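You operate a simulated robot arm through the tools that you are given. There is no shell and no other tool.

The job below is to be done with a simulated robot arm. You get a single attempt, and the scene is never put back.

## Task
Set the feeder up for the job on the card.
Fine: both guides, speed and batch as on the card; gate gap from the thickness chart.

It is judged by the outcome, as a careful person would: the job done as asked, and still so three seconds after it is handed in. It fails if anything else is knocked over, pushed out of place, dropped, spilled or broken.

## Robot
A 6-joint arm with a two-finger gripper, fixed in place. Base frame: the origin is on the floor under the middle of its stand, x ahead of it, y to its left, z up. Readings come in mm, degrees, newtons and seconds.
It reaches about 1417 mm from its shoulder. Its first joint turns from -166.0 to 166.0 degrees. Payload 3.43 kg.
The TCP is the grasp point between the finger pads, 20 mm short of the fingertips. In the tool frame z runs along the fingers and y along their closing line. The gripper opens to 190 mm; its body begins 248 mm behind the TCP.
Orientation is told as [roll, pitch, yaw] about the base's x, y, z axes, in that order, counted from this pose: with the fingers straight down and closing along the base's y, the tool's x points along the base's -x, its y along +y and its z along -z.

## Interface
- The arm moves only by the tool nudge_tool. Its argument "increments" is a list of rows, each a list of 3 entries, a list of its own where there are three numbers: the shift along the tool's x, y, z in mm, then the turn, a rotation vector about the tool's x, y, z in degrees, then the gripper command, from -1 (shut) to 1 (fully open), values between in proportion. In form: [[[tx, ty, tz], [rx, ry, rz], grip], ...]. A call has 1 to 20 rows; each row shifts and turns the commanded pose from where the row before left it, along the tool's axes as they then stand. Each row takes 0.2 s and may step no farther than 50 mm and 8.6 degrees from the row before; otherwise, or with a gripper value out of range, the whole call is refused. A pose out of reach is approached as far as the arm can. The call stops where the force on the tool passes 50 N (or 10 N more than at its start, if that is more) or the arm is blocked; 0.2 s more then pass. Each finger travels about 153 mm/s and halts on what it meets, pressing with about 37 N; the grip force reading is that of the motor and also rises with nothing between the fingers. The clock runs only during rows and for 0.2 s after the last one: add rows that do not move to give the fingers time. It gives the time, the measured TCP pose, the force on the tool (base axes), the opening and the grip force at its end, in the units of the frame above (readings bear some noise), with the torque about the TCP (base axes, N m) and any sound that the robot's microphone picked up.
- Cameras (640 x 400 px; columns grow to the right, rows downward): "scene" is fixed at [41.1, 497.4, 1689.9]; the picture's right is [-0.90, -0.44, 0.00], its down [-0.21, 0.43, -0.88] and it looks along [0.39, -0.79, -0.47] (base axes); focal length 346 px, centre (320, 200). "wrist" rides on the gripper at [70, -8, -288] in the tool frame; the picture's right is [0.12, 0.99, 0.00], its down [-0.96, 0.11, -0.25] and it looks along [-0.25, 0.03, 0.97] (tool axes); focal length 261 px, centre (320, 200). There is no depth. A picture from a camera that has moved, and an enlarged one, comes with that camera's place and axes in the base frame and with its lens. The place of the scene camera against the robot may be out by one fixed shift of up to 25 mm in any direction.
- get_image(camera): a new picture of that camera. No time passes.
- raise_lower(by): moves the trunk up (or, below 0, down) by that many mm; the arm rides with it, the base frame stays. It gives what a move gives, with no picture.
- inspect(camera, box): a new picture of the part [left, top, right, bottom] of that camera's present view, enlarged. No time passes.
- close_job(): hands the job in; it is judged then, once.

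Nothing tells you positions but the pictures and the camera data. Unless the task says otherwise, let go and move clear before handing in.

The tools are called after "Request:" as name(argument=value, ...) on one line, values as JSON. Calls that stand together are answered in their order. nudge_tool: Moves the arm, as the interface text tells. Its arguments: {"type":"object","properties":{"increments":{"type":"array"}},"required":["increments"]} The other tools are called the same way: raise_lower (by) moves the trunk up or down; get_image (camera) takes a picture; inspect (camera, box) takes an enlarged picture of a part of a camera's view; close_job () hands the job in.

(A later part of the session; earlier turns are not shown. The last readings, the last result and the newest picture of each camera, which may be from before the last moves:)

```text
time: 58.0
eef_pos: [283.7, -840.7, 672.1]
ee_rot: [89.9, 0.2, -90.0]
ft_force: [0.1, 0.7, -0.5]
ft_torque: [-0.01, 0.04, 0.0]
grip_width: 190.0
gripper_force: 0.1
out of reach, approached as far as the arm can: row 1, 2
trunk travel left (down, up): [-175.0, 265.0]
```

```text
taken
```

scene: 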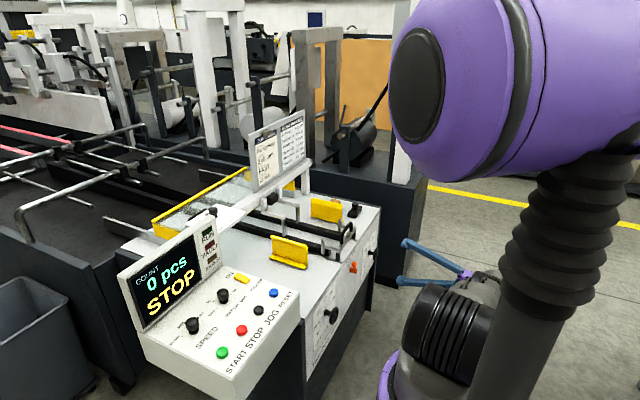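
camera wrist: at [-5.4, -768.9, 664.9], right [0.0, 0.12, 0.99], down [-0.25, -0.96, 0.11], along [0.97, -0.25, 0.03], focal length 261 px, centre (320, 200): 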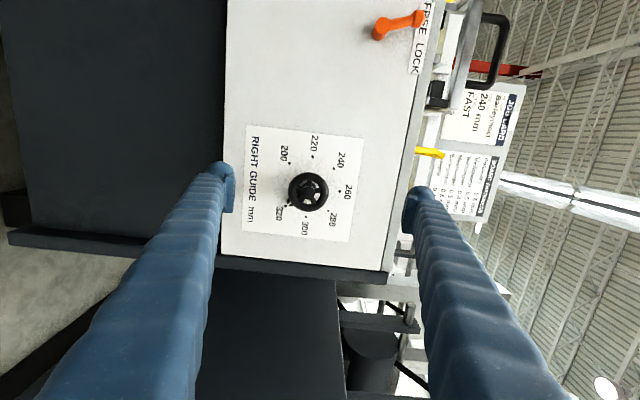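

The arm is short of reach by about 25 mm in that direction, but the roll works. I'll lower the trunk another 120 mm and make up the height with the arm.

Request:
raise_lower(by=-120)

Request:
nudge_tool(increments=[[[0, 35, 0], [0, 0, 0], 1], [[0, 35, 0], [0, 0, 0], 1], [[24, 35, 0], [0, 0, 0], 1], [[0, 0, 0], [0, 0, 0], 1]])

Request:
get_image(camera="wrist")

Request:
get_image(camera="scene")

```text
time: 59.5
eef_pos: [284.5, -839.2, 551.3]
ee_rot: [90.1, 0.0, -90.0]
ft_force: [0.4, 0.9, -0.3]
ft_torque: [-0.02, 0.02, 0.01]
grip_width: 190.1
gripper_force: 0.0
trunk travel left (down, up): [-55.0, 385.0]
```

```text
time: 60.5
eef_pos: [282.9, -815.8, 658.5]
ee_rot: [90.0, 0.1, -90.0]
ft_force: [0.1, 0.4, 0.0]
ft_torque: [-0.01, 0.05, 0.04]
grip_width: 190.0
gripper_force: 0.1
trunk travel left (down, up): [-55.0, 385.0]
```

```text
taken
camera wrist: at [-5.1, -743.8, 651.4], right [0.0, 0.12, 0.99], down [-0.25, -0.96, 0.12], along [0.97, -0.25, 0.03], focal length 261 px, centre (320, 200)
```

wrist: 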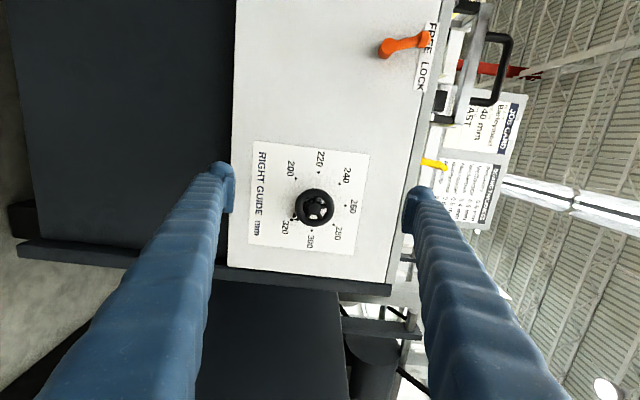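

```text
taken
```

scene: 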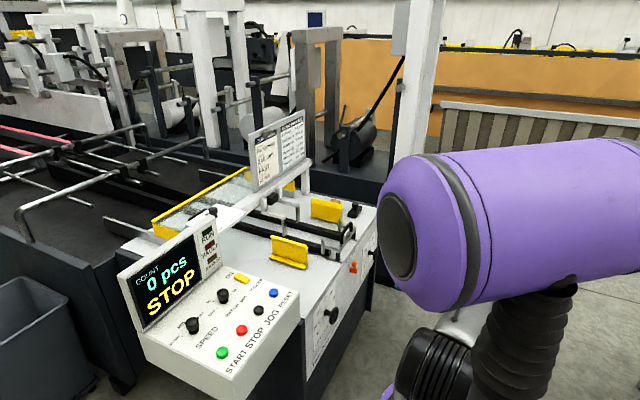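

I moved y the wrong way by 24 mm. I'll correct toward y≈−864.5 and check.

Request:
nudge_tool(increments=[[[-24.3, 0, 0], [0, 0, 0], 0.2], [[-24.3, 0, 0], [0, 0, 0], 0.2], [[0, 0, 0], [0, 0, 0], 0.2], [[0, 0, 0], [0, 0, 0], 0.2]])

Request:
get_image(camera="wrist")

Request:
inspect(camera="wrist", box=[230, 110, 390, 260])

```text
time: 61.5
eef_pos: [282.4, -864.0, 656.2]
ee_rot: [90.0, -0.1, -90.1]
ft_force: [-0.5, 0.4, 0.1]
ft_torque: [0.03, -0.01, -0.01]
grip_width: 114.4
gripper_force: 0.1
trunk travel left (down, up): [-55.0, 385.0]
```

```text
taken
camera wrist: at [-5.3, -793.3, 649.9], right [0.0, 0.12, 0.99], down [-0.25, -0.96, 0.12], along [0.97, -0.25, 0.03], focal length 261 px, centre (320, 200)
```

wrist: 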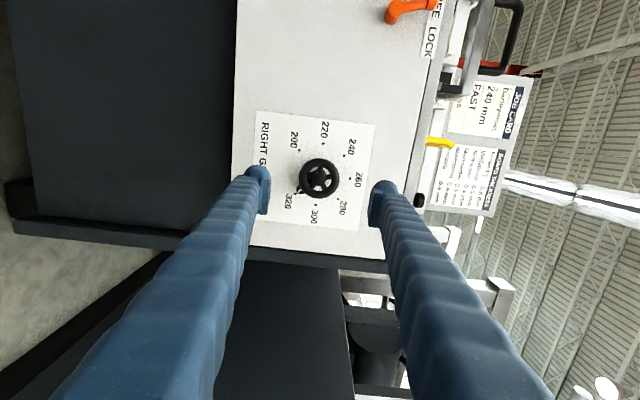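

```text
2.67 times, centred on (310, 185) of wrist
camera zoom: at [-5.3, -793.3, 649.9], right [0.0, 0.12, 0.99], down [-0.25, -0.96, 0.12], along [0.97, -0.25, 0.03], focal length 695 px, centre (347, 240)
```

zoom: 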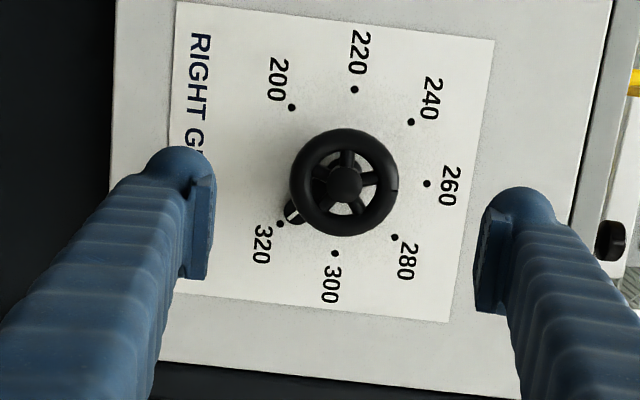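

The wheel is nearly centred (about 2 mm low). I'll correct and advance so the pads straddle the rim, staying clear of the face.

Request:
nudge_tool(increments=[[[-1, -1.9, 0], [0, 0, 0], 0.2], [[0, 0, 40], [0, 0, 0], 0.2], [[0, 0, 40], [0, 0, 0], 0.2], [[0, 0, 25], [0, 0, 0], 0.2], [[0, 0, 0], [0, 0, 0], 0.2]])

Request:
inspect(camera="wrist", box=[230, 110, 390, 260])

Request:
get_image(camera="scene")

```text
time: 62.7
eef_pos: [388.6, -865.0, 654.9]
ee_rot: [90.0, -0.2, -90.0]
ft_force: [0.3, 0.3, -0.1]
ft_torque: [0.0, 0.0, 0.02]
grip_width: 114.3
gripper_force: 0.0
trunk travel left (down, up): [-55.0, 385.0]
```

```text
2.67 times, centred on (310, 185) of wrist
camera zoom: at [99.9, -794.5, 648.8], right [0.0, 0.12, 0.99], down [-0.25, -0.96, 0.12], along [0.97, -0.25, 0.03], focal length 695 px, centre (347, 240)
```

zoom: 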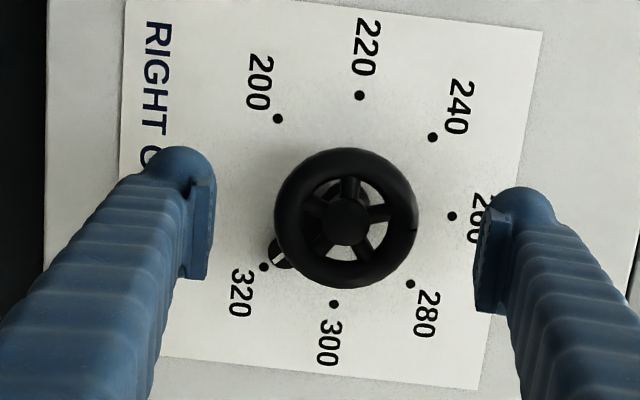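

```text
taken
```

scene: 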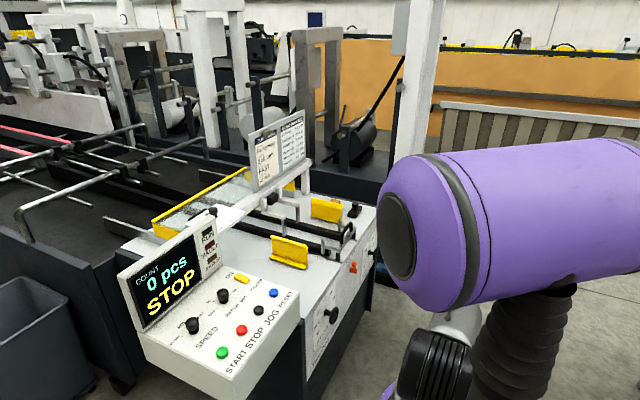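

Centred. I'll advance the last 19 mm and close on the rim.

Request:
nudge_tool(increments=[[[0, 0, 10], [0, 0, 0], 0.2], [[0, 0, 9], [0, 0, 0], 0.2], [[0, 0, 0], [0, 0, 0], 0.2], [[0, 0, 0], [0, 0, 0], -1], [[0, 0, 0], [0, 0, 0], -1], [[0, 0, 0], [0, 0, 0], -1]])

Request:
inspect(camera="wrist", box=[230, 110, 390, 260])

```text
time: 64.1
eef_pos: [407.9, -865.5, 654.3]
ee_rot: [89.9, 0.0, -90.0]
ft_force: [1.7, -0.6, 1.0]
ft_torque: [-0.01, 0.02, 0.02]
grip_width: 65.7
gripper_force: 45.6
trunk travel left (down, up): [-55.0, 385.0]
```

```text
2.67 times, centred on (310, 185) of wrist
camera zoom: at [118.8, -794.6, 648.5], right [0.0, 0.12, 0.99], down [-0.25, -0.96, 0.12], along [0.97, -0.25, 0.03], focal length 695 px, centre (347, 240)
```

zoom: 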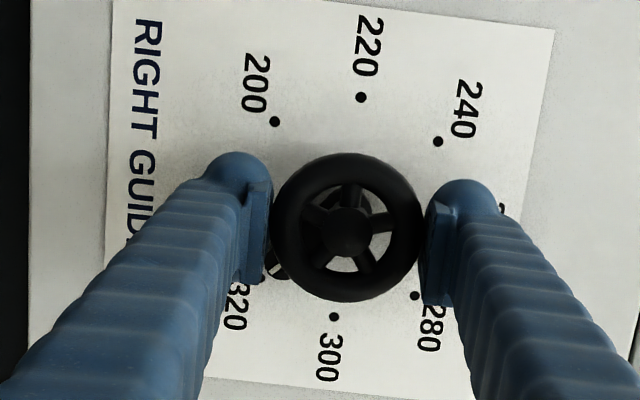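

I'm gripping the rim at 66 mm. I'll turn the first 45° counter-clockwise and check that the pointer follows.

Request:
nudge_tool(increments=[[[0, 0, 0], [0, 0, -7.5], -1], [[0, 0, 0], [0, 0, -7.5], -1], [[0, 0, 0], [0, 0, -7.5], -1], [[0, 0, 0], [0, 0, -7.5], -1], [[0, 0, 0], [0, 0, -7.5], -1], [[0, 0, 0], [0, 0, -7.5], -1], [[0, 0, 0], [0, 0, 0], -1]])

Request:
inspect(camera="wrist", box=[230, 110, 390, 260])

Request:
inspect(camera="scene", box=[230, 180, 390, 300])

```text
time: 65.7
eef_pos: [407.9, -866.0, 656.1]
ee_rot: [90.0, -45.2, -90.0]
ft_force: [3.2, 0.2, 12.2]
ft_torque: [0.01, -0.11, 0.15]
grip_width: 65.5
gripper_force: 44.6
trunk travel left (down, up): [-55.0, 385.0]
```

```text
2.67 times, centred on (310, 185) of wrist
camera zoom: at [118.8, -821.2, 601.3], right [0.0, 0.79, 0.62], down [-0.25, -0.6, 0.76], along [0.97, -0.15, 0.2], focal length 695 px, centre (347, 240)
```

zoom: 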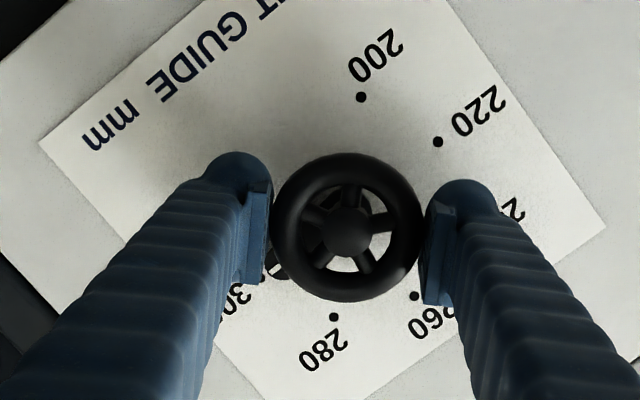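

```text
3.33 times, centred on (310, 240) of scene
camera zoom: at [41.1, 497.4, 1689.9], right [-0.9, -0.44, 0.0], down [-0.21, 0.43, -0.88], along [0.39, -0.79, -0.47], focal length 1155 px, centre (353, 67)
```

zoom: 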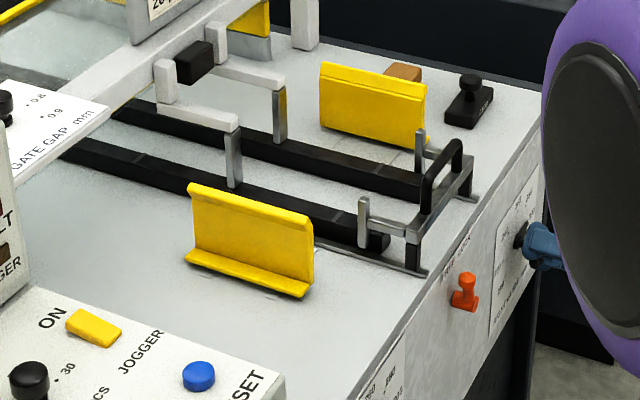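

The pointer went to 300 and the right yellow guide moved, so the guides are free. I'll turn the remaining 135°.

Request:
nudge_tool(increments=[[[0, 0, 0], [0, 0, -7.5], -1], [[0, 0, 0], [0, 0, -7.5], -1], [[0, 0, 0], [0, 0, -7.5], -1], [[0, 0, 0], [0, 0, -7.5], -1], [[0, 0, 0], [0, 0, -7.5], -1], [[0, 0, 0], [0, 0, -7.5], -1], [[0, 0, 0], [0, 0, -7.5], -1], [[0, 0, 0], [0, 0, -7.5], -1], [[0, 0, 0], [0, 0, -7.5], -1], [[0, 0, 0], [0, 0, -7.5], -1], [[0, 0, 0], [0, 0, -7.5], -1], [[0, 0, 0], [0, 0, -7.5], -1], [[0, 0, 0], [0, 0, 0], -1]])

Request:
inspect(camera="wrist", box=[230, 110, 390, 260])

Request:
inspect(camera="scene", box=[230, 180, 390, 300])

```text
time: 68.2
eef_pos: [407.7, -877.6, 637.5]
ee_rot: [-89.4, -52.1, 90.5]
ft_force: [0.3, 4.3, -2.9]
ft_torque: [-0.1, 0.82, -1.1]
grip_width: 64.2
gripper_force: 45.1
out of reach, approached as far as the arm can: row 11, 12
trunk travel left (down, up): [-55.0, 385.0]
stopped in row 12: the force on the tool passed its limit at 59 N (the readings are from after the stop); the commanded pose is now the measured one
```

```text
2.67 times, centred on (310, 185) of wrist
camera zoom: at [119.9, -931.6, 591.6], right [-0.02, 0.71, -0.7], down [-0.25, 0.68, 0.69], along [0.97, 0.19, 0.17], focal length 695 px, centre (347, 240)
```

zoom: 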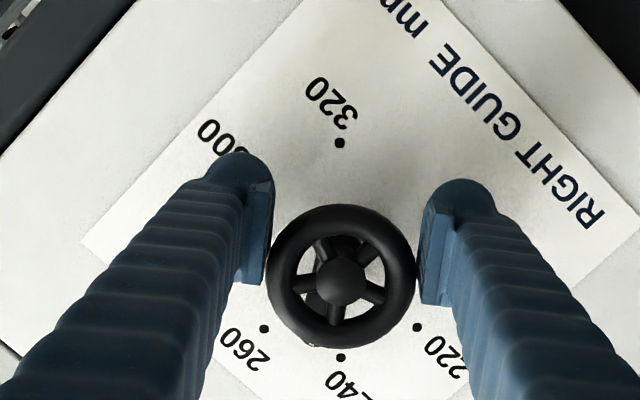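

```text
3.33 times, centred on (310, 240) of scene
camera zoom: at [41.1, 497.4, 1689.9], right [-0.9, -0.44, 0.0], down [-0.21, 0.43, -0.88], along [0.39, -0.79, -0.47], focal length 1155 px, centre (353, 67)
```

zoom: 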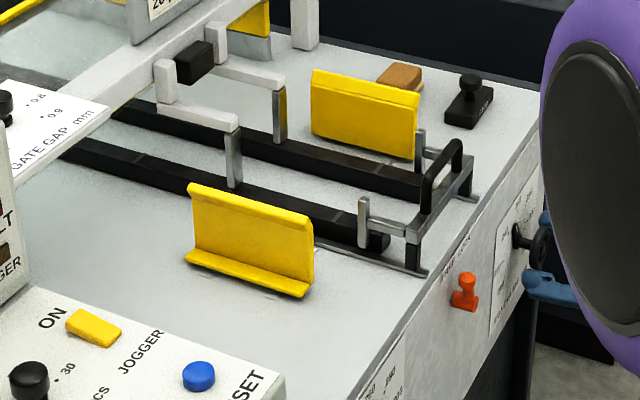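

The wrist roll hit its limit near −37° and the pads slid off-centre. I'll open the gripper now and back straight away to look.

Request:
nudge_tool(increments=[[[0, 0, 0], [0, 0, 0], -0.1], [[0, 0, 0], [0, 0, 0], 0.2], [[0, 0, 0], [0, 0, 0], 0.2], [[0, 0, 0], [0, 0, 0], 0.2]])

Request:
inspect(camera="wrist", box=[230, 110, 390, 260])

```text
time: 69.2
eef_pos: [408.6, -876.2, 640.1]
ee_rot: [-89.6, -52.0, 90.5]
ft_force: [0.2, -0.4, 0.5]
ft_torque: [0.01, 0.02, -0.01]
grip_width: 114.0
gripper_force: 0.1
trunk travel left (down, up): [-55.0, 385.0]
```

```text
2.67 times, centred on (310, 185) of wrist
camera zoom: at [119.8, -931.9, 592.5], right [-0.01, 0.71, -0.7], down [-0.25, 0.68, 0.69], along [0.97, 0.19, 0.17], focal length 695 px, centre (347, 240)
```

zoom: 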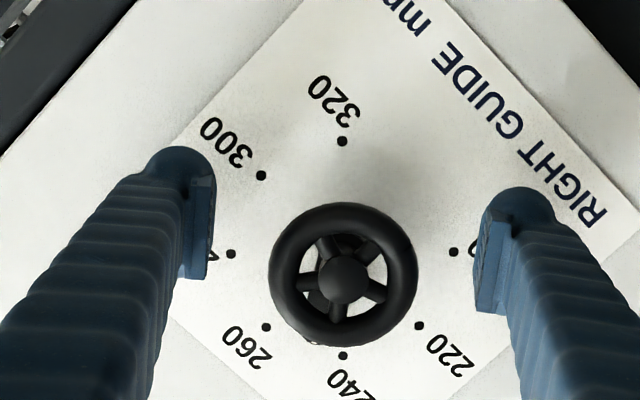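

The gripper is free of the wheel. I'll retreat 120 mm and roll back to re-centre.

Request:
nudge_tool(increments=[[[0, 0, -40], [0, 0, 0], 0.2], [[0, 0, -40], [0, 0, 0], 0.2], [[0, 0, -40], [0, 0, 0], 0.2], [[0, 0, 0], [0, 0, 7.5], 0.2], [[0, 0, 0], [0, 0, 7.5], 0.2], [[0, 0, 0], [0, 0, 7.5], 0.2], [[0, 0, 0], [0, 0, 7.5], 0.2], [[0, 0, 0], [0, 0, 7.5], 0.2], [[0, 0, 0], [0, 0, 0], 0.2]])

Request:
get_image(camera="wrist")

Request:
inspect(camera="wrist", box=[230, 110, 390, 260])

```text
time: 71.2
eef_pos: [288.8, -880.1, 639.4]
ee_rot: [-54.9, -89.5, 55.9]
ft_force: [-0.7, 0.3, 0.0]
ft_torque: [0.0, -0.01, -0.02]
grip_width: 113.7
gripper_force: 0.0
trunk travel left (down, up): [-55.0, 385.0]
```

```text
taken
camera wrist: at [-0.6, -892.9, 573.0], right [-0.02, 0.99, -0.13], down [-0.24, 0.12, 0.96], along [0.97, 0.05, 0.24], focal length 261 px, centre (320, 200)
```

wrist: 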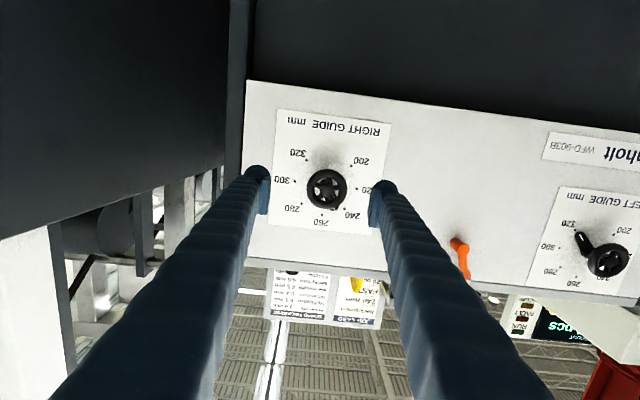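

```text
2.67 times, centred on (310, 185) of wrist
camera zoom: at [-0.6, -892.9, 573.0], right [-0.02, 0.99, -0.13], down [-0.24, 0.12, 0.96], along [0.97, 0.05, 0.24], focal length 695 px, centre (347, 240)
```

zoom: 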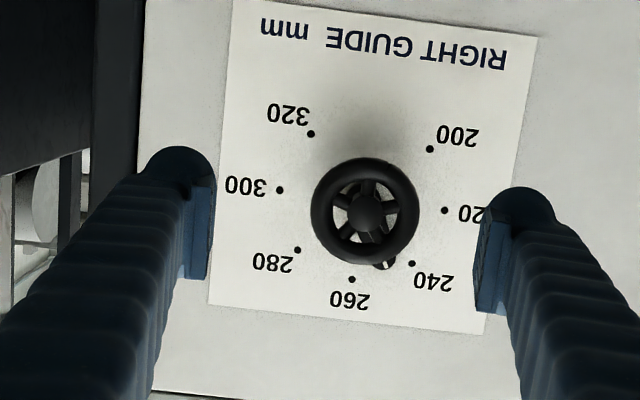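

The right pointer is now at about 248. I'll square up the tool, re-centre at roll +15°, and finish the last ~20°.

Request:
nudge_tool(increments=[[[-16, 15, 0], [1.0, -0.3, 0.4], 0.2], [[0, 0, 0], [0, 0, 7.5], 0.2], [[0, 0, 0], [0, 0, 7.5], 0.2], [[0, 0, 0], [0, 0, 0], 0.2]])

Request:
inspect(camera="wrist", box=[230, 110, 390, 260])

```text
time: 72.2
eef_pos: [287.8, -864.0, 655.7]
ee_rot: [90.0, -75.0, -90.2]
ft_force: [0.3, 0.2, -0.8]
ft_torque: [-0.01, 0.07, -0.01]
grip_width: 113.9
gripper_force: 0.0
trunk travel left (down, up): [-55.0, 385.0]
```

```text
2.67 times, centred on (310, 185) of wrist
camera zoom: at [-0.8, -853.6, 587.5], right [0.0, 0.99, 0.14], down [-0.25, -0.14, 0.96], along [0.97, -0.04, 0.25], focal length 695 px, centre (347, 240)
```

zoom: 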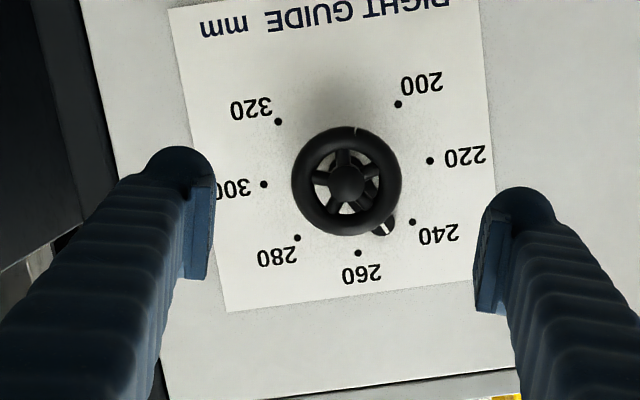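

I'll zoom in more to measure the pointer angle precisely.

Request:
inspect(camera="wrist", box=[285, 140, 365, 220])

```text
5.00 times, centred on (325, 180) of wrist
camera zoom: at [-0.8, -853.6, 587.5], right [0.0, 0.99, 0.14], down [-0.25, -0.14, 0.96], along [0.97, -0.04, 0.25], focal length 1303 px, centre (295, 300)
```

zoom: 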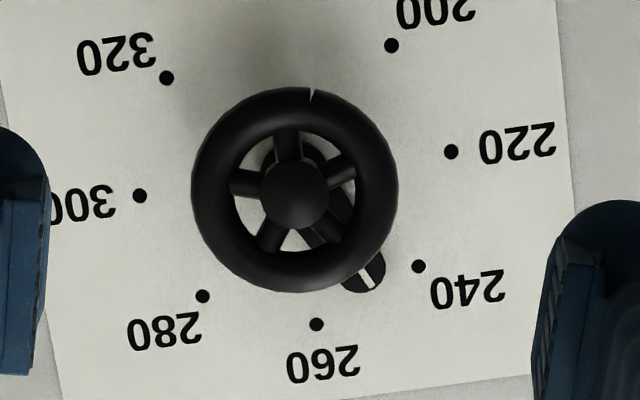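

The remaining turn measures about 18.5°. I'll go in, grip, turn it and check before releasing.

Request:
nudge_tool(increments=[[[0, 0, 40], [0, 0, 0], 0.2], [[0, 0, 40], [0, 0, 0], 0.2], [[0, 0, 30], [0, 0, 0], 0.2], [[0, 0, 10], [0, 0, 0], 0.2], [[0, 0, 0], [0, 0, 0], 0.2], [[0, 0, 0], [0, 0, 0], -1], [[0, 0, 0], [0, 0, 0], -1], [[0, 0, 0], [0, 0, 0], -1], [[0, 0, 0], [0, 0, -6], -1], [[0, 0, 0], [0, 0, -6], -1], [[0, 0, 0], [0, 0, -6.5], -1], [[0, 0, 0], [0, 0, 0], -1]])

Request:
inspect(camera="wrist", box=[285, 140, 365, 220])

Request:
inspect(camera="wrist", box=[230, 110, 390, 260])

```text
time: 74.8
eef_pos: [407.3, -864.5, 656.1]
ee_rot: [-90.3, -86.3, 90.2]
ft_force: [-2.9, 4.0, -0.2]
ft_torque: [-0.03, -0.12, 0.08]
grip_width: 65.9
gripper_force: 45.3
trunk travel left (down, up): [-55.0, 385.0]
```

```text
5.00 times, centred on (325, 180) of wrist
camera zoom: at [119.1, -876.7, 588.1], right [0.0, 0.98, -0.18], down [-0.25, 0.18, 0.95], along [0.97, 0.04, 0.24], focal length 1303 px, centre (295, 300)
```

zoom: 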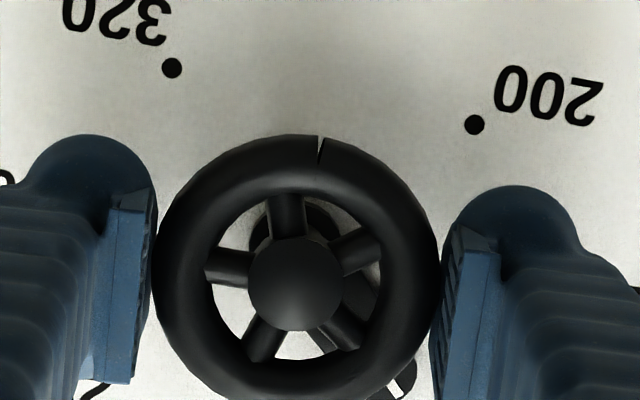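

```text
2.67 times, centred on (310, 185) of wrist
camera zoom: at [119.1, -876.7, 588.1], right [0.0, 0.98, -0.18], down [-0.25, 0.18, 0.95], along [0.97, 0.04, 0.24], focal length 695 px, centre (347, 240)
```

zoom: 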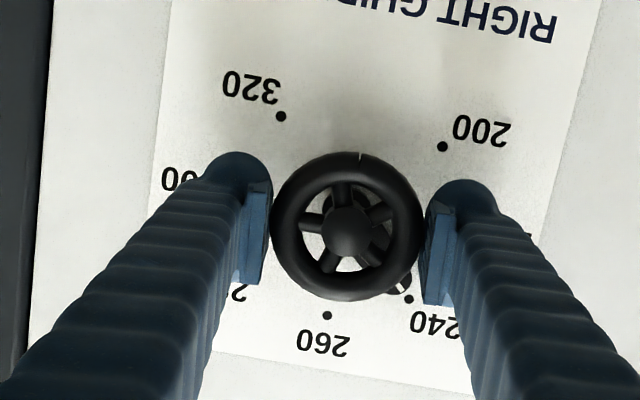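

The right pointer is on 240. I'll release and retreat.

Request:
nudge_tool(increments=[[[0, 0, 0], [0, 0, 0], -0.1], [[0, 0, 0], [0, 0, 0], 0.2], [[0, 0, 0], [0, 0, 0], 0.2], [[0, 0, -40], [0, 0, 0], 0.2], [[0, 0, -40], [0, 0, 0], 0.2], [[0, 0, -40], [0, 0, 0], 0.2], [[0, 0, 0], [0, 0, 3.5], 0.2], [[0, 0, 0], [0, 0, 0], 0.2]])

Request:
inspect(camera="wrist", box=[285, 140, 365, 220])

Request:
get_image(camera="wrist")

Request:
get_image(camera="scene")

```text
time: 76.5
eef_pos: [287.7, -864.0, 656.9]
ee_rot: [-108.0, -89.9, 108.1]
ft_force: [0.3, 0.0, -0.2]
ft_torque: [-0.03, 0.0, 0.02]
grip_width: 113.8
gripper_force: 0.0
trunk travel left (down, up): [-55.0, 385.0]
```

```text
5.00 times, centred on (325, 180) of wrist
camera zoom: at [-0.5, -872.3, 587.3], right [0.0, 0.99, -0.12], down [-0.25, 0.12, 0.96], along [0.97, 0.03, 0.25], focal length 1303 px, centre (295, 300)
```

zoom: 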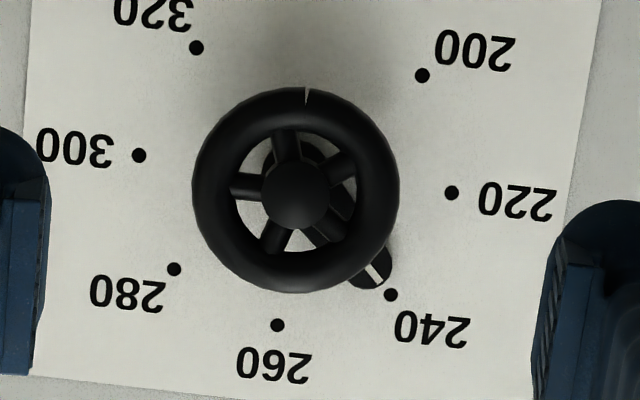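

```text
taken
camera wrist: at [-0.5, -872.3, 587.3], right [0.0, 0.99, -0.12], down [-0.25, 0.12, 0.96], along [0.97, 0.03, 0.25], focal length 261 px, centre (320, 200)
```

wrist: 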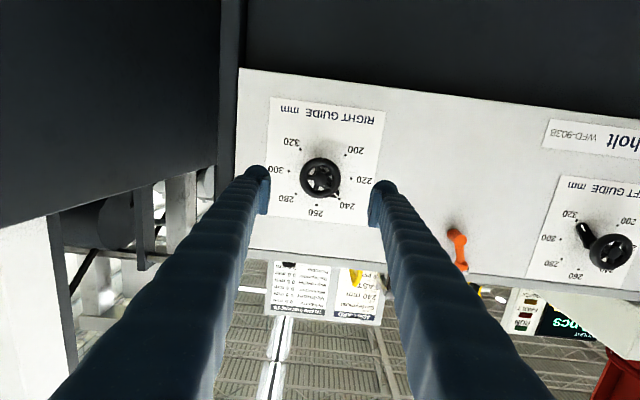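

```text
taken
```

scene: 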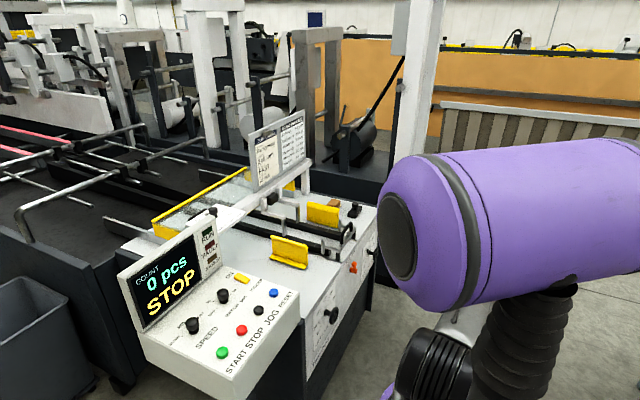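

The right guide is confirmed at 240. Next is the left wheel at about y −352, z 722. I'll raise the trunk back up so the arm isn't too folded there, then traverse in front of the face.

Request:
raise_lower(by=320)

Request:
nudge_tool(increments=[[[15, 40, 0], [0, 0, 0], 0.2], [[15, 40, 0], [0, 0, 0], 0.2], [[15, 40, 0], [0, 0, 0], 0.2], [[15, 40, 0], [0, 0, 0], 0.2], [[15, 40, 0], [0, 0, 0], 0.2], [[0, 0, 0], [0, 0, 0], 0.2]])

Request:
get_image(camera="scene")

Request:
get_image(camera="wrist")

```text
time: 79.7
eef_pos: [288.1, -865.6, 976.0]
ee_rot: [-105.6, -89.9, 105.5]
ft_force: [0.4, 0.3, 0.2]
ft_torque: [0.01, 0.02, -0.01]
grip_width: 114.0
gripper_force: 0.1
trunk travel left (down, up): [-375.0, 65.0]
```

```text
time: 81.1
eef_pos: [288.8, -664.6, 900.6]
ee_rot: [-103.6, -89.9, 103.5]
ft_force: [0.4, -0.4, -0.1]
ft_torque: [0.0, -0.02, -0.03]
grip_width: 114.2
gripper_force: 0.1
trunk travel left (down, up): [-375.0, 65.0]
```

```text
taken
```

scene: 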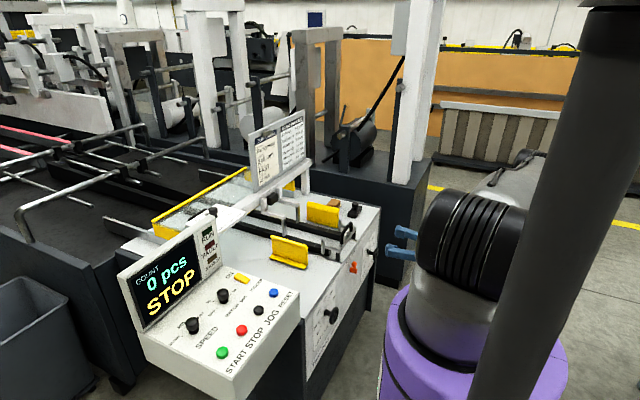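

```text
taken
camera wrist: at [0.4, -671.8, 832.4], right [0.0, 0.99, -0.12], down [-0.25, 0.12, 0.96], along [0.97, 0.03, 0.25], focal length 261 px, centre (320, 200)
```

wrist: 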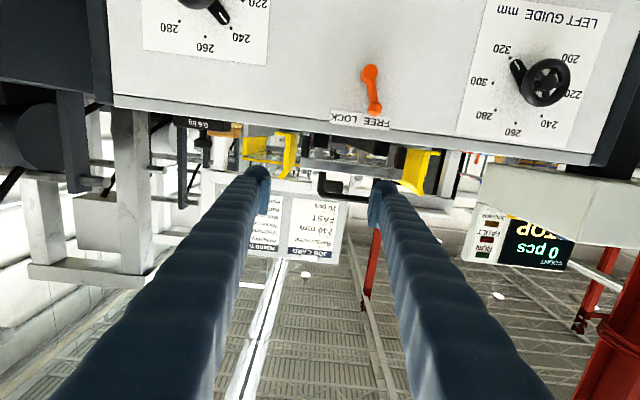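

Reachable so far. I'll continue to the left wheel.

Request:
nudge_tool(increments=[[[22.3, 39, 0], [0, 0, 0], 0.2], [[22.3, 39, 0], [0, 0, 0], 0.2], [[22.3, 39, 0], [0, 0, 0], 0.2], [[22.3, 39, 0], [0, 0, 0], 0.2], [[22.3, 39, 0], [0, 0, 0], 0.2], [[0, 0, 0], [0, 0, 0], 0.2]])

Request:
get_image(camera="scene")

Request:
get_image(camera="wrist")

```text
time: 82.5
eef_pos: [257.5, -591.5, 750.4]
ee_rot: [120.4, -89.3, -119.8]
ft_force: [0.6, -0.4, -1.1]
ft_torque: [-0.02, -0.01, -0.02]
grip_width: 113.8
gripper_force: 0.0
out of reach, approached as far as the arm can: row 1, 2, 3, 4, 5
trunk travel left (down, up): [-375.0, 65.0]
```

```text
taken
```

scene: 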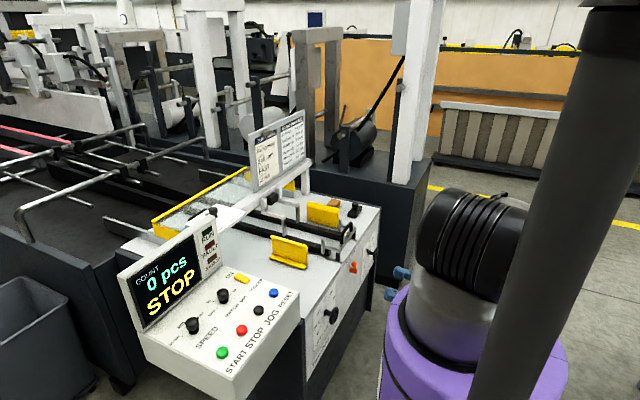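

```text
taken
camera wrist: at [-30.3, -601.0, 680.2], right [-0.01, 0.99, -0.11], down [-0.25, 0.1, 0.96], along [0.97, 0.04, 0.25], focal length 261 px, centre (320, 200)
```

wrist: 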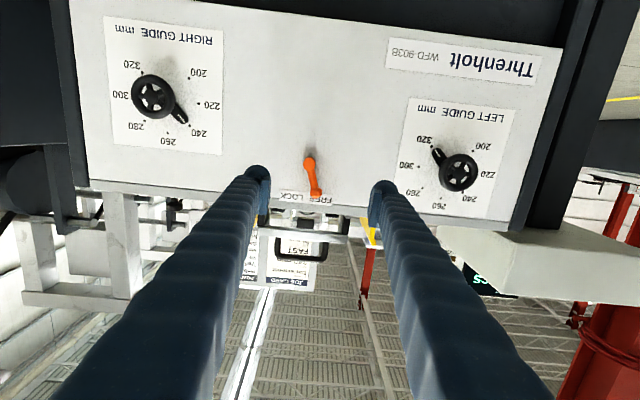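

The arm can't hold a horizontal tool closer in than y≈−590. Instead I'll take the left wheel from above: tool pointing down, fingers on both sides of the rim, rolling the tool about the wheel's axis in short strokes. First I'll back out and return to vertical.

Request:
nudge_tool(increments=[[[-37.5, -18, 8], [0, 0, 0], 0.2], [[-37.5, -18, 8], [0, 0, 0], 0.2], [[-37.5, -18, 8], [0, 0, 0], 0.2], [[-37.5, -18, 8], [0, 0, 0], 0.2], [[0, 0, 0], [0, 7.5, 0], 0.2], [[0, 0, 0], [0, 7.5, 0], 0.2], [[0, 0, 0], [0, 7.5, 0], 0.2], [[0, 0, 0], [0, 7.5, 0], 0.2], [[0, 0, 0], [0, 7.5, 0], 0.2], [[0, 0, 0], [0, 7.5, 0], 0.2], [[0, 0, 0], [0, 0, 0], 0.2]])

Request:
get_image(camera="scene")

```text
time: 84.9
eef_pos: [287.7, -666.1, 899.9]
ee_rot: [-0.1, -44.9, 0.1]
ft_force: [0.4, -0.1, -0.2]
ft_torque: [-0.01, 0.0, 0.03]
grip_width: 113.9
gripper_force: 0.1
out of reach, approached as far as the arm can: row 1
trunk travel left (down, up): [-375.0, 65.0]
```

```text
taken
```

scene: 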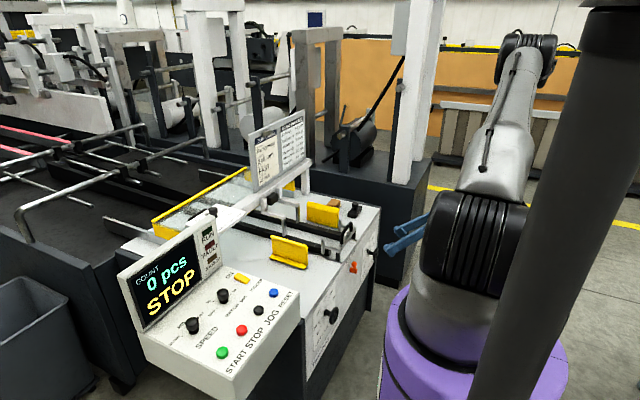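

Clean pose at 45° tilt. I'll raise and return to vertical.

Request:
nudge_tool(increments=[[[-27, 0, -27], [0, 0, 0], 0.2], [[-27, 0, -27], [0, 0, 0], 0.2], [[-27, 0, -27], [0, 0, 0], 0.2], [[-27, 0, -27], [0, 0, 0], 0.2], [[-27, 0, -27], [0, 0, 0], 0.2], [[-27, 0, -27], [0, 0, 0], 0.2], [[-27, 0, -27], [0, 0, 0], 0.2], [[0, 0, 0], [0, 7.5, 0], 0.2], [[0, 0, 0], [0, 7.5, 0], 0.2], [[0, 0, 0], [0, 7.5, 0], 0.2], [[0, 0, 0], [0, 7.5, 0], 0.2], [[0, 0, 0], [0, 7.5, 0], 0.2], [[0, 0, 0], [0, 7.5, 0], 0.2], [[0, 0, 0], [0, 0, 0], 0.2]])

Request:
get_image(camera="scene")

```text
time: 87.9
eef_pos: [287.6, -667.3, 1166.8]
ee_rot: [-0.1, 0.0, -0.1]
ft_force: [-0.1, -0.6, 0.5]
ft_torque: [-0.01, -0.09, 0.02]
grip_width: 114.1
gripper_force: 0.1
trunk travel left (down, up): [-375.0, 65.0]
```

```text
taken
```

scene: 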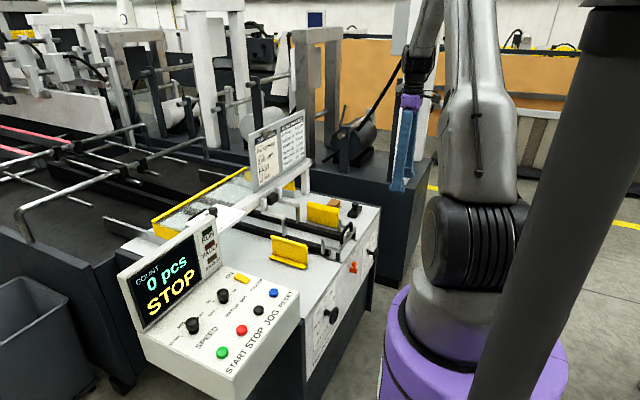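

Vertical again. I'll move over the left wheel at a safe height and look down.

Request:
nudge_tool(increments=[[[-13.5, 34.9, 7.4], [0, 0, 0], 0.2], [[-13.5, 34.9, 7.4], [0, 0, 0], 0.2], [[-13.5, 34.9, 7.4], [0, 0, 0], 0.2], [[-13.5, 34.9, 7.4], [0, 0, 0], 0.2], [[-13.5, 34.9, 7.4], [0, 0, 0], 0.2], [[-13.5, 34.9, 7.4], [0, 0, 0], 0.2], [[-13.5, 34.9, 7.4], [0, 0, 0], 0.2], [[-13.5, 34.9, 7.4], [0, 0, 0], 0.2], [[-13.5, 34.9, 7.4], [0, 0, 0], 0.2], [[0, 0, 0], [0, 0, 0], 0.2]])

Request:
get_image(camera="wrist")

Request:
inspect(camera="wrist", box=[260, 100, 380, 200])

Request:
get_image(camera="scene")

```text
time: 90.1
eef_pos: [410.4, -351.6, 1099.1]
ee_rot: [-0.2, 0.0, 0.0]
ft_force: [-0.7, -0.3, 0.4]
ft_torque: [-0.01, -0.02, -0.02]
grip_width: 114.1
gripper_force: 0.1
trunk travel left (down, up): [-375.0, 65.0]
```

```text
taken
camera wrist: at [338.8, -358.9, 1389.3], right [-0.12, 0.99, 0.0], down [0.96, 0.11, 0.25], along [0.25, 0.03, -0.97], focal length 261 px, centre (320, 200)
```

wrist: 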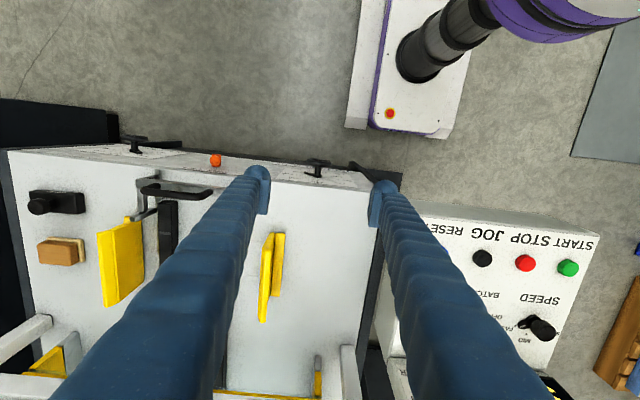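

```text
4.00 times, centred on (320, 150) of wrist
camera zoom: at [338.8, -358.9, 1389.3], right [-0.12, 0.99, 0.0], down [0.96, 0.11, 0.25], along [0.25, 0.03, -0.97], focal length 1043 px, centre (320, 400)
```

zoom: 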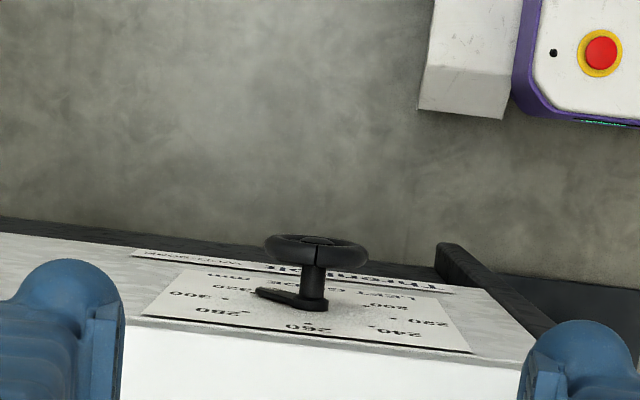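

```text
taken
```

scene: 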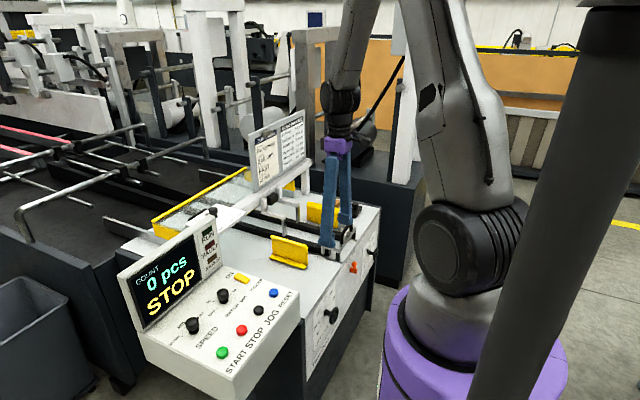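

The wheel from above is at about (413, −354, 722), which fits. Strokes of 45°, tilting the tool from +25° to −20° about the wheel axis, keep the gripper clear of the rail handle and the console. I'll go down to just above the wheel.

Request:
nudge_tool(increments=[[[0, -2.4, 0], [0, 0, 0], 0.2], [[0, 0, 40], [0, 0, 0], 0.2], [[0, 0, 40], [0, 0, 0], 0.2], [[0, 0, 40], [0, 0, 0], 0.2], [[0, 0, 40], [0, 0, 0], 0.2], [[0, 0, 40], [0, 0, 0], 0.2], [[0, 0, 40], [0, 0, 0], 0.2], [[0, 0, 40], [0, 0, 0], 0.2], [[0, 0, 20], [0, 0, 0], 0.2], [[0, 0, 0], [0, 0, 0], 0.2]])

Request:
get_image(camera="wrist")

Request:
inspect(camera="wrist", box=[240, 110, 400, 240])

Request:
inspect(camera="scene", box=[240, 180, 400, 340])

```text
time: 92.3
eef_pos: [411.0, -355.6, 799.2]
ee_rot: [-0.1, 0.0, -0.1]
ft_force: [-0.2, -0.3, -0.6]
ft_torque: [0.03, -0.07, -0.02]
grip_width: 114.1
gripper_force: 0.1
trunk travel left (down, up): [-375.0, 65.0]
```

```text
taken
camera wrist: at [340.0, -362.3, 1089.3], right [-0.12, 0.99, 0.0], down [0.96, 0.11, 0.25], along [0.25, 0.03, -0.97], focal length 261 px, centre (320, 200)
```

wrist: 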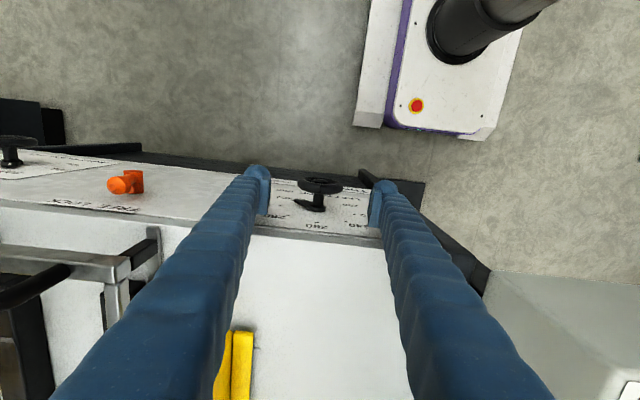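

```text
3.08 times, centred on (320, 175) of wrist
camera zoom: at [340.0, -362.3, 1089.3], right [-0.12, 0.99, 0.0], down [0.96, 0.11, 0.25], along [0.25, 0.03, -0.97], focal length 802 px, centre (320, 277)
```

zoom: 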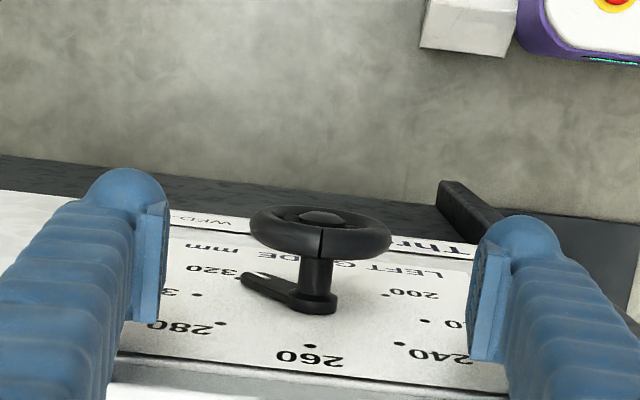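

```text
2.50 times, centred on (320, 260) of scene
camera zoom: at [41.1, 497.4, 1689.9], right [-0.9, -0.44, 0.0], down [-0.21, 0.43, -0.88], along [0.39, -0.79, -0.47], focal length 866 px, centre (320, 50)
```

zoom: 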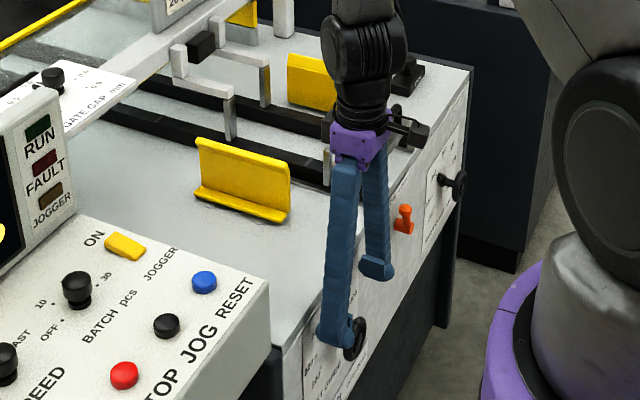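

Well aligned above the wheel. I'll go down to the wheel centre with the fingers open and pre-tilt the tool 25° toward −y.

Request:
nudge_tool(increments=[[[0, 1, 30], [0, 0, 0], 0.2], [[0, 0, 30], [0, 0, 0], 0.2], [[0, 0, 17], [0, 0, 0], 0.2], [[0, 0, 0], [-6.25, 0, 0], 0.2], [[0, 0, 0], [-6.25, 0, 0], 0.2], [[0, 0, 0], [-6.25, 0, 0], 0.2], [[0, 0, 0], [-6.25, 0, 0], 0.2], [[0, 0, 0], [0, 0, 0], 0.2]])

Request:
get_image(camera="wrist")

Request:
inspect(camera="wrist", box=[240, 110, 400, 240])

Request:
inspect(camera="scene", box=[240, 180, 400, 340])

```text
time: 93.9
eef_pos: [419.1, -356.8, 719.2]
ee_rot: [6.6, -1.1, -6.2]
ft_force: [-14.6, -4.8, 7.9]
ft_torque: [0.63, -0.22, 0.82]
grip_width: 112.9
gripper_force: 0.1
out of reach, approached as far as the arm can: row 4, 5, 6, 7
trunk travel left (down, up): [-375.0, 65.0]
stopped in row 7: the force on the tool passed its limit at 72 N (the readings are from after the stop); the commanded pose is now the measured one
```

```text
taken
camera wrist: at [338.8, -389.6, 1003.5], right [-0.01, 0.99, 0.11], down [0.96, -0.02, 0.28], along [0.28, 0.11, -0.95], focal length 261 px, centre (320, 200)
```

wrist: 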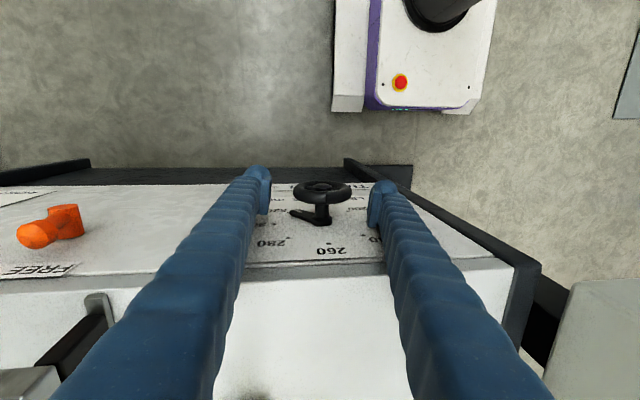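

```text
3.08 times, centred on (320, 175) of wrist
camera zoom: at [338.8, -389.6, 1003.5], right [-0.01, 0.99, 0.11], down [0.96, -0.02, 0.28], along [0.28, 0.11, -0.95], focal length 802 px, centre (320, 277)
```

zoom: 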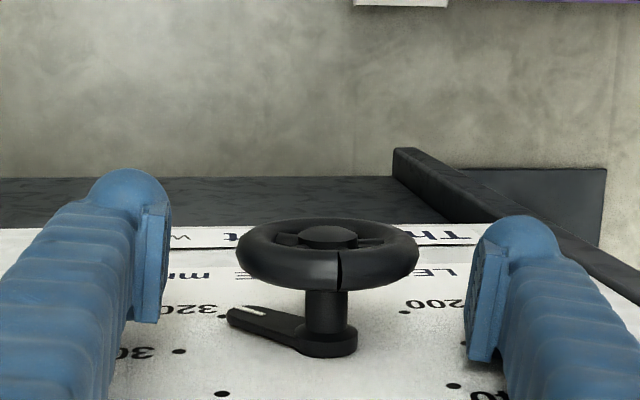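

```text
2.50 times, centred on (320, 260) of scene
camera zoom: at [41.1, 497.4, 1689.9], right [-0.9, -0.44, 0.0], down [-0.21, 0.43, -0.88], along [0.39, -0.79, -0.47], focal length 866 px, centre (320, 50)
```

zoom: 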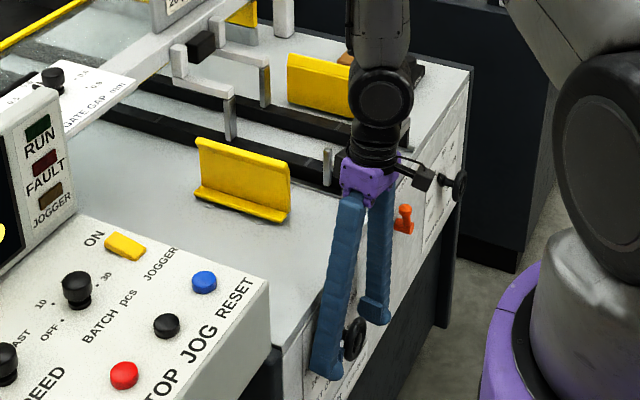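

The tilt hit an arm limit because the forearm is nearly vertical at this trunk height. I'll back straight up, re-square the tool, and use a lower trunk so there's room to tilt.

Request:
nudge_tool(increments=[[[0, 0, -15], [0, 0, 0], 0.2], [[0, 0, -25], [0, 0, 0], 0.2], [[0, 0, -30], [0, 0, 0], 0.2], [[0, 0, -30], [0, 0, 0], 0.2], [[0, 0, 0], [0, 0, 0], 0.2]])

Request:
get_image(camera="wrist")

Request:
inspect(camera="scene", box=[240, 180, 400, 340])

```text
time: 95.1
eef_pos: [417.7, -368.7, 817.7]
ee_rot: [6.6, -1.4, -6.2]
ft_force: [-0.1, -0.4, 0.3]
ft_torque: [0.01, 0.05, -0.02]
grip_width: 113.8
gripper_force: 0.0
trunk travel left (down, up): [-375.0, 65.0]
```

```text
taken
camera wrist: at [336.2, -400.7, 1103.1], right [-0.01, 0.99, 0.11], down [0.96, -0.02, 0.28], along [0.28, 0.11, -0.95], focal length 261 px, centre (320, 200)
```

wrist: 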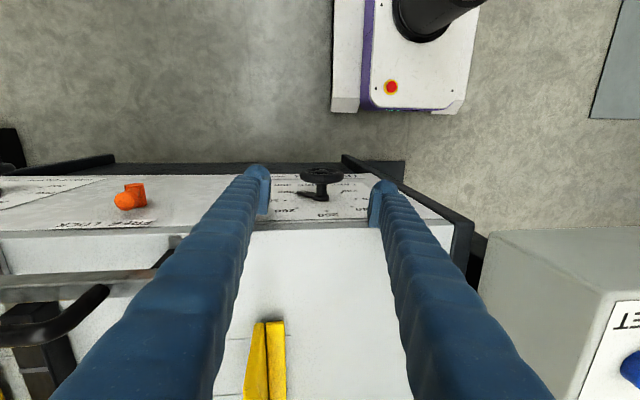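

```text
2.50 times, centred on (320, 260) of scene
camera zoom: at [41.1, 497.4, 1689.9], right [-0.9, -0.44, 0.0], down [-0.21, 0.43, -0.88], along [0.39, -0.79, -0.47], focal length 866 px, centre (320, 50)
```

zoom: 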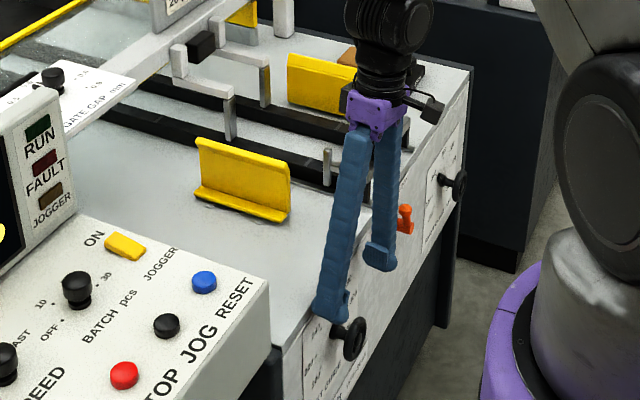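

Clear of everything. I'll re-square the tool and go up to z≈1180.

Request:
nudge_tool(increments=[[[0, 0, -30], [3.3, 0.7, -3.1], 0.2], [[0, 0, -30], [3.3, 0.7, -3.1], 0.2], [[0, 0, -40], [0, 0, 0], 0.2], [[0, 0, -40], [0, 0, 0], 0.2], [[0, 0, -40], [0, 0, 0], 0.2], [[0, 0, -40], [0, 0, 0], 0.2], [[0, 0, -40], [0, 0, 0], 0.2], [[0, 0, -40], [0, 0, 0], 0.2], [[0, 0, -40], [0, 0, 0], 0.2], [[0, 0, -30], [0, 0, 0], 0.2], [[0, 0, 0], [0, 0, 0], 0.2]])

```text
time: 97.5
eef_pos: [367.4, -336.5, 1112.0]
ee_rot: [1.7, -5.8, 0.0]
ft_force: [-0.3, 0.2, -0.2]
ft_torque: [-0.01, 0.06, 0.01]
grip_width: 114.0
gripper_force: 0.1
out of reach, approached as far as the arm can: row 3, 4, 5, 6, 7, 8, 9, 10
trunk travel left (down, up): [-375.0, 65.0]
```

The limit shows again on the way up. I'll look, then shift outward while squaring the tool.

Request:
nudge_tool(increments=[[[-30, -30, 0], [0, 0, 0], 0.2], [[-30, -30, 0], [0, 0, 0], 0.2], [[-30, -30, 0], [0, 2.9, 0], 0.2], [[-30, -30, 0], [1.7, 2.9, 0], 0.2], [[0, 0, 0], [0, 0, 0], 0.2]])

Request:
get_image(camera="scene")

```text
time: 98.7
eef_pos: [462.8, -432.2, 1070.3]
ee_rot: [2.2, -6.9, -0.1]
ft_force: [-0.3, 0.8, -0.5]
ft_torque: [0.01, -0.02, 0.0]
grip_width: 114.1
gripper_force: 0.0
out of reach, approached as far as the arm can: row 1, 2, 3, 4
trunk travel left (down, up): [-375.0, 65.0]
```

```text
taken
```

scene: 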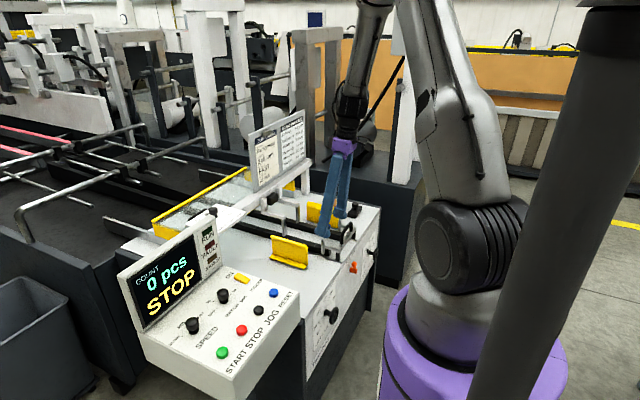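

A joint seems to be at its stop. I'll test whether rolling the tool about its own axis frees it.

Request:
nudge_tool(increments=[[[0, 0, 0], [0, 0, -7.5], 0.2], [[0, 0, 0], [0, 0, -7.5], 0.2], [[0, 0, 0], [0, 0, 0], 0.2]])

```text
time: 99.5
eef_pos: [463.1, -432.3, 1068.8]
ee_rot: [0.4, -7.3, 15.0]
ft_force: [-0.1, -0.6, 0.0]
ft_torque: [0.0, 0.0, -0.03]
grip_width: 113.9
gripper_force: 0.2
trunk travel left (down, up): [-375.0, 65.0]
```

Request:
nudge_tool(increments=[[[0, 0, 0], [0, 3.7, 0], 0.2], [[0, 0, 0], [0, 3.6, 0], 0.2], [[0, 0, 0], [0, 0, 0], 0.2]])

```text
time: 100.3
eef_pos: [463.1, -431.9, 1069.4]
ee_rot: [0.3, -7.2, 15.0]
ft_force: [-0.6, -0.1, 1.0]
ft_torque: [-0.01, 0.0, -0.03]
grip_width: 114.2
gripper_force: 0.0
out of reach, approached as far as the arm can: row 1, 2
trunk travel left (down, up): [-375.0, 65.0]
```

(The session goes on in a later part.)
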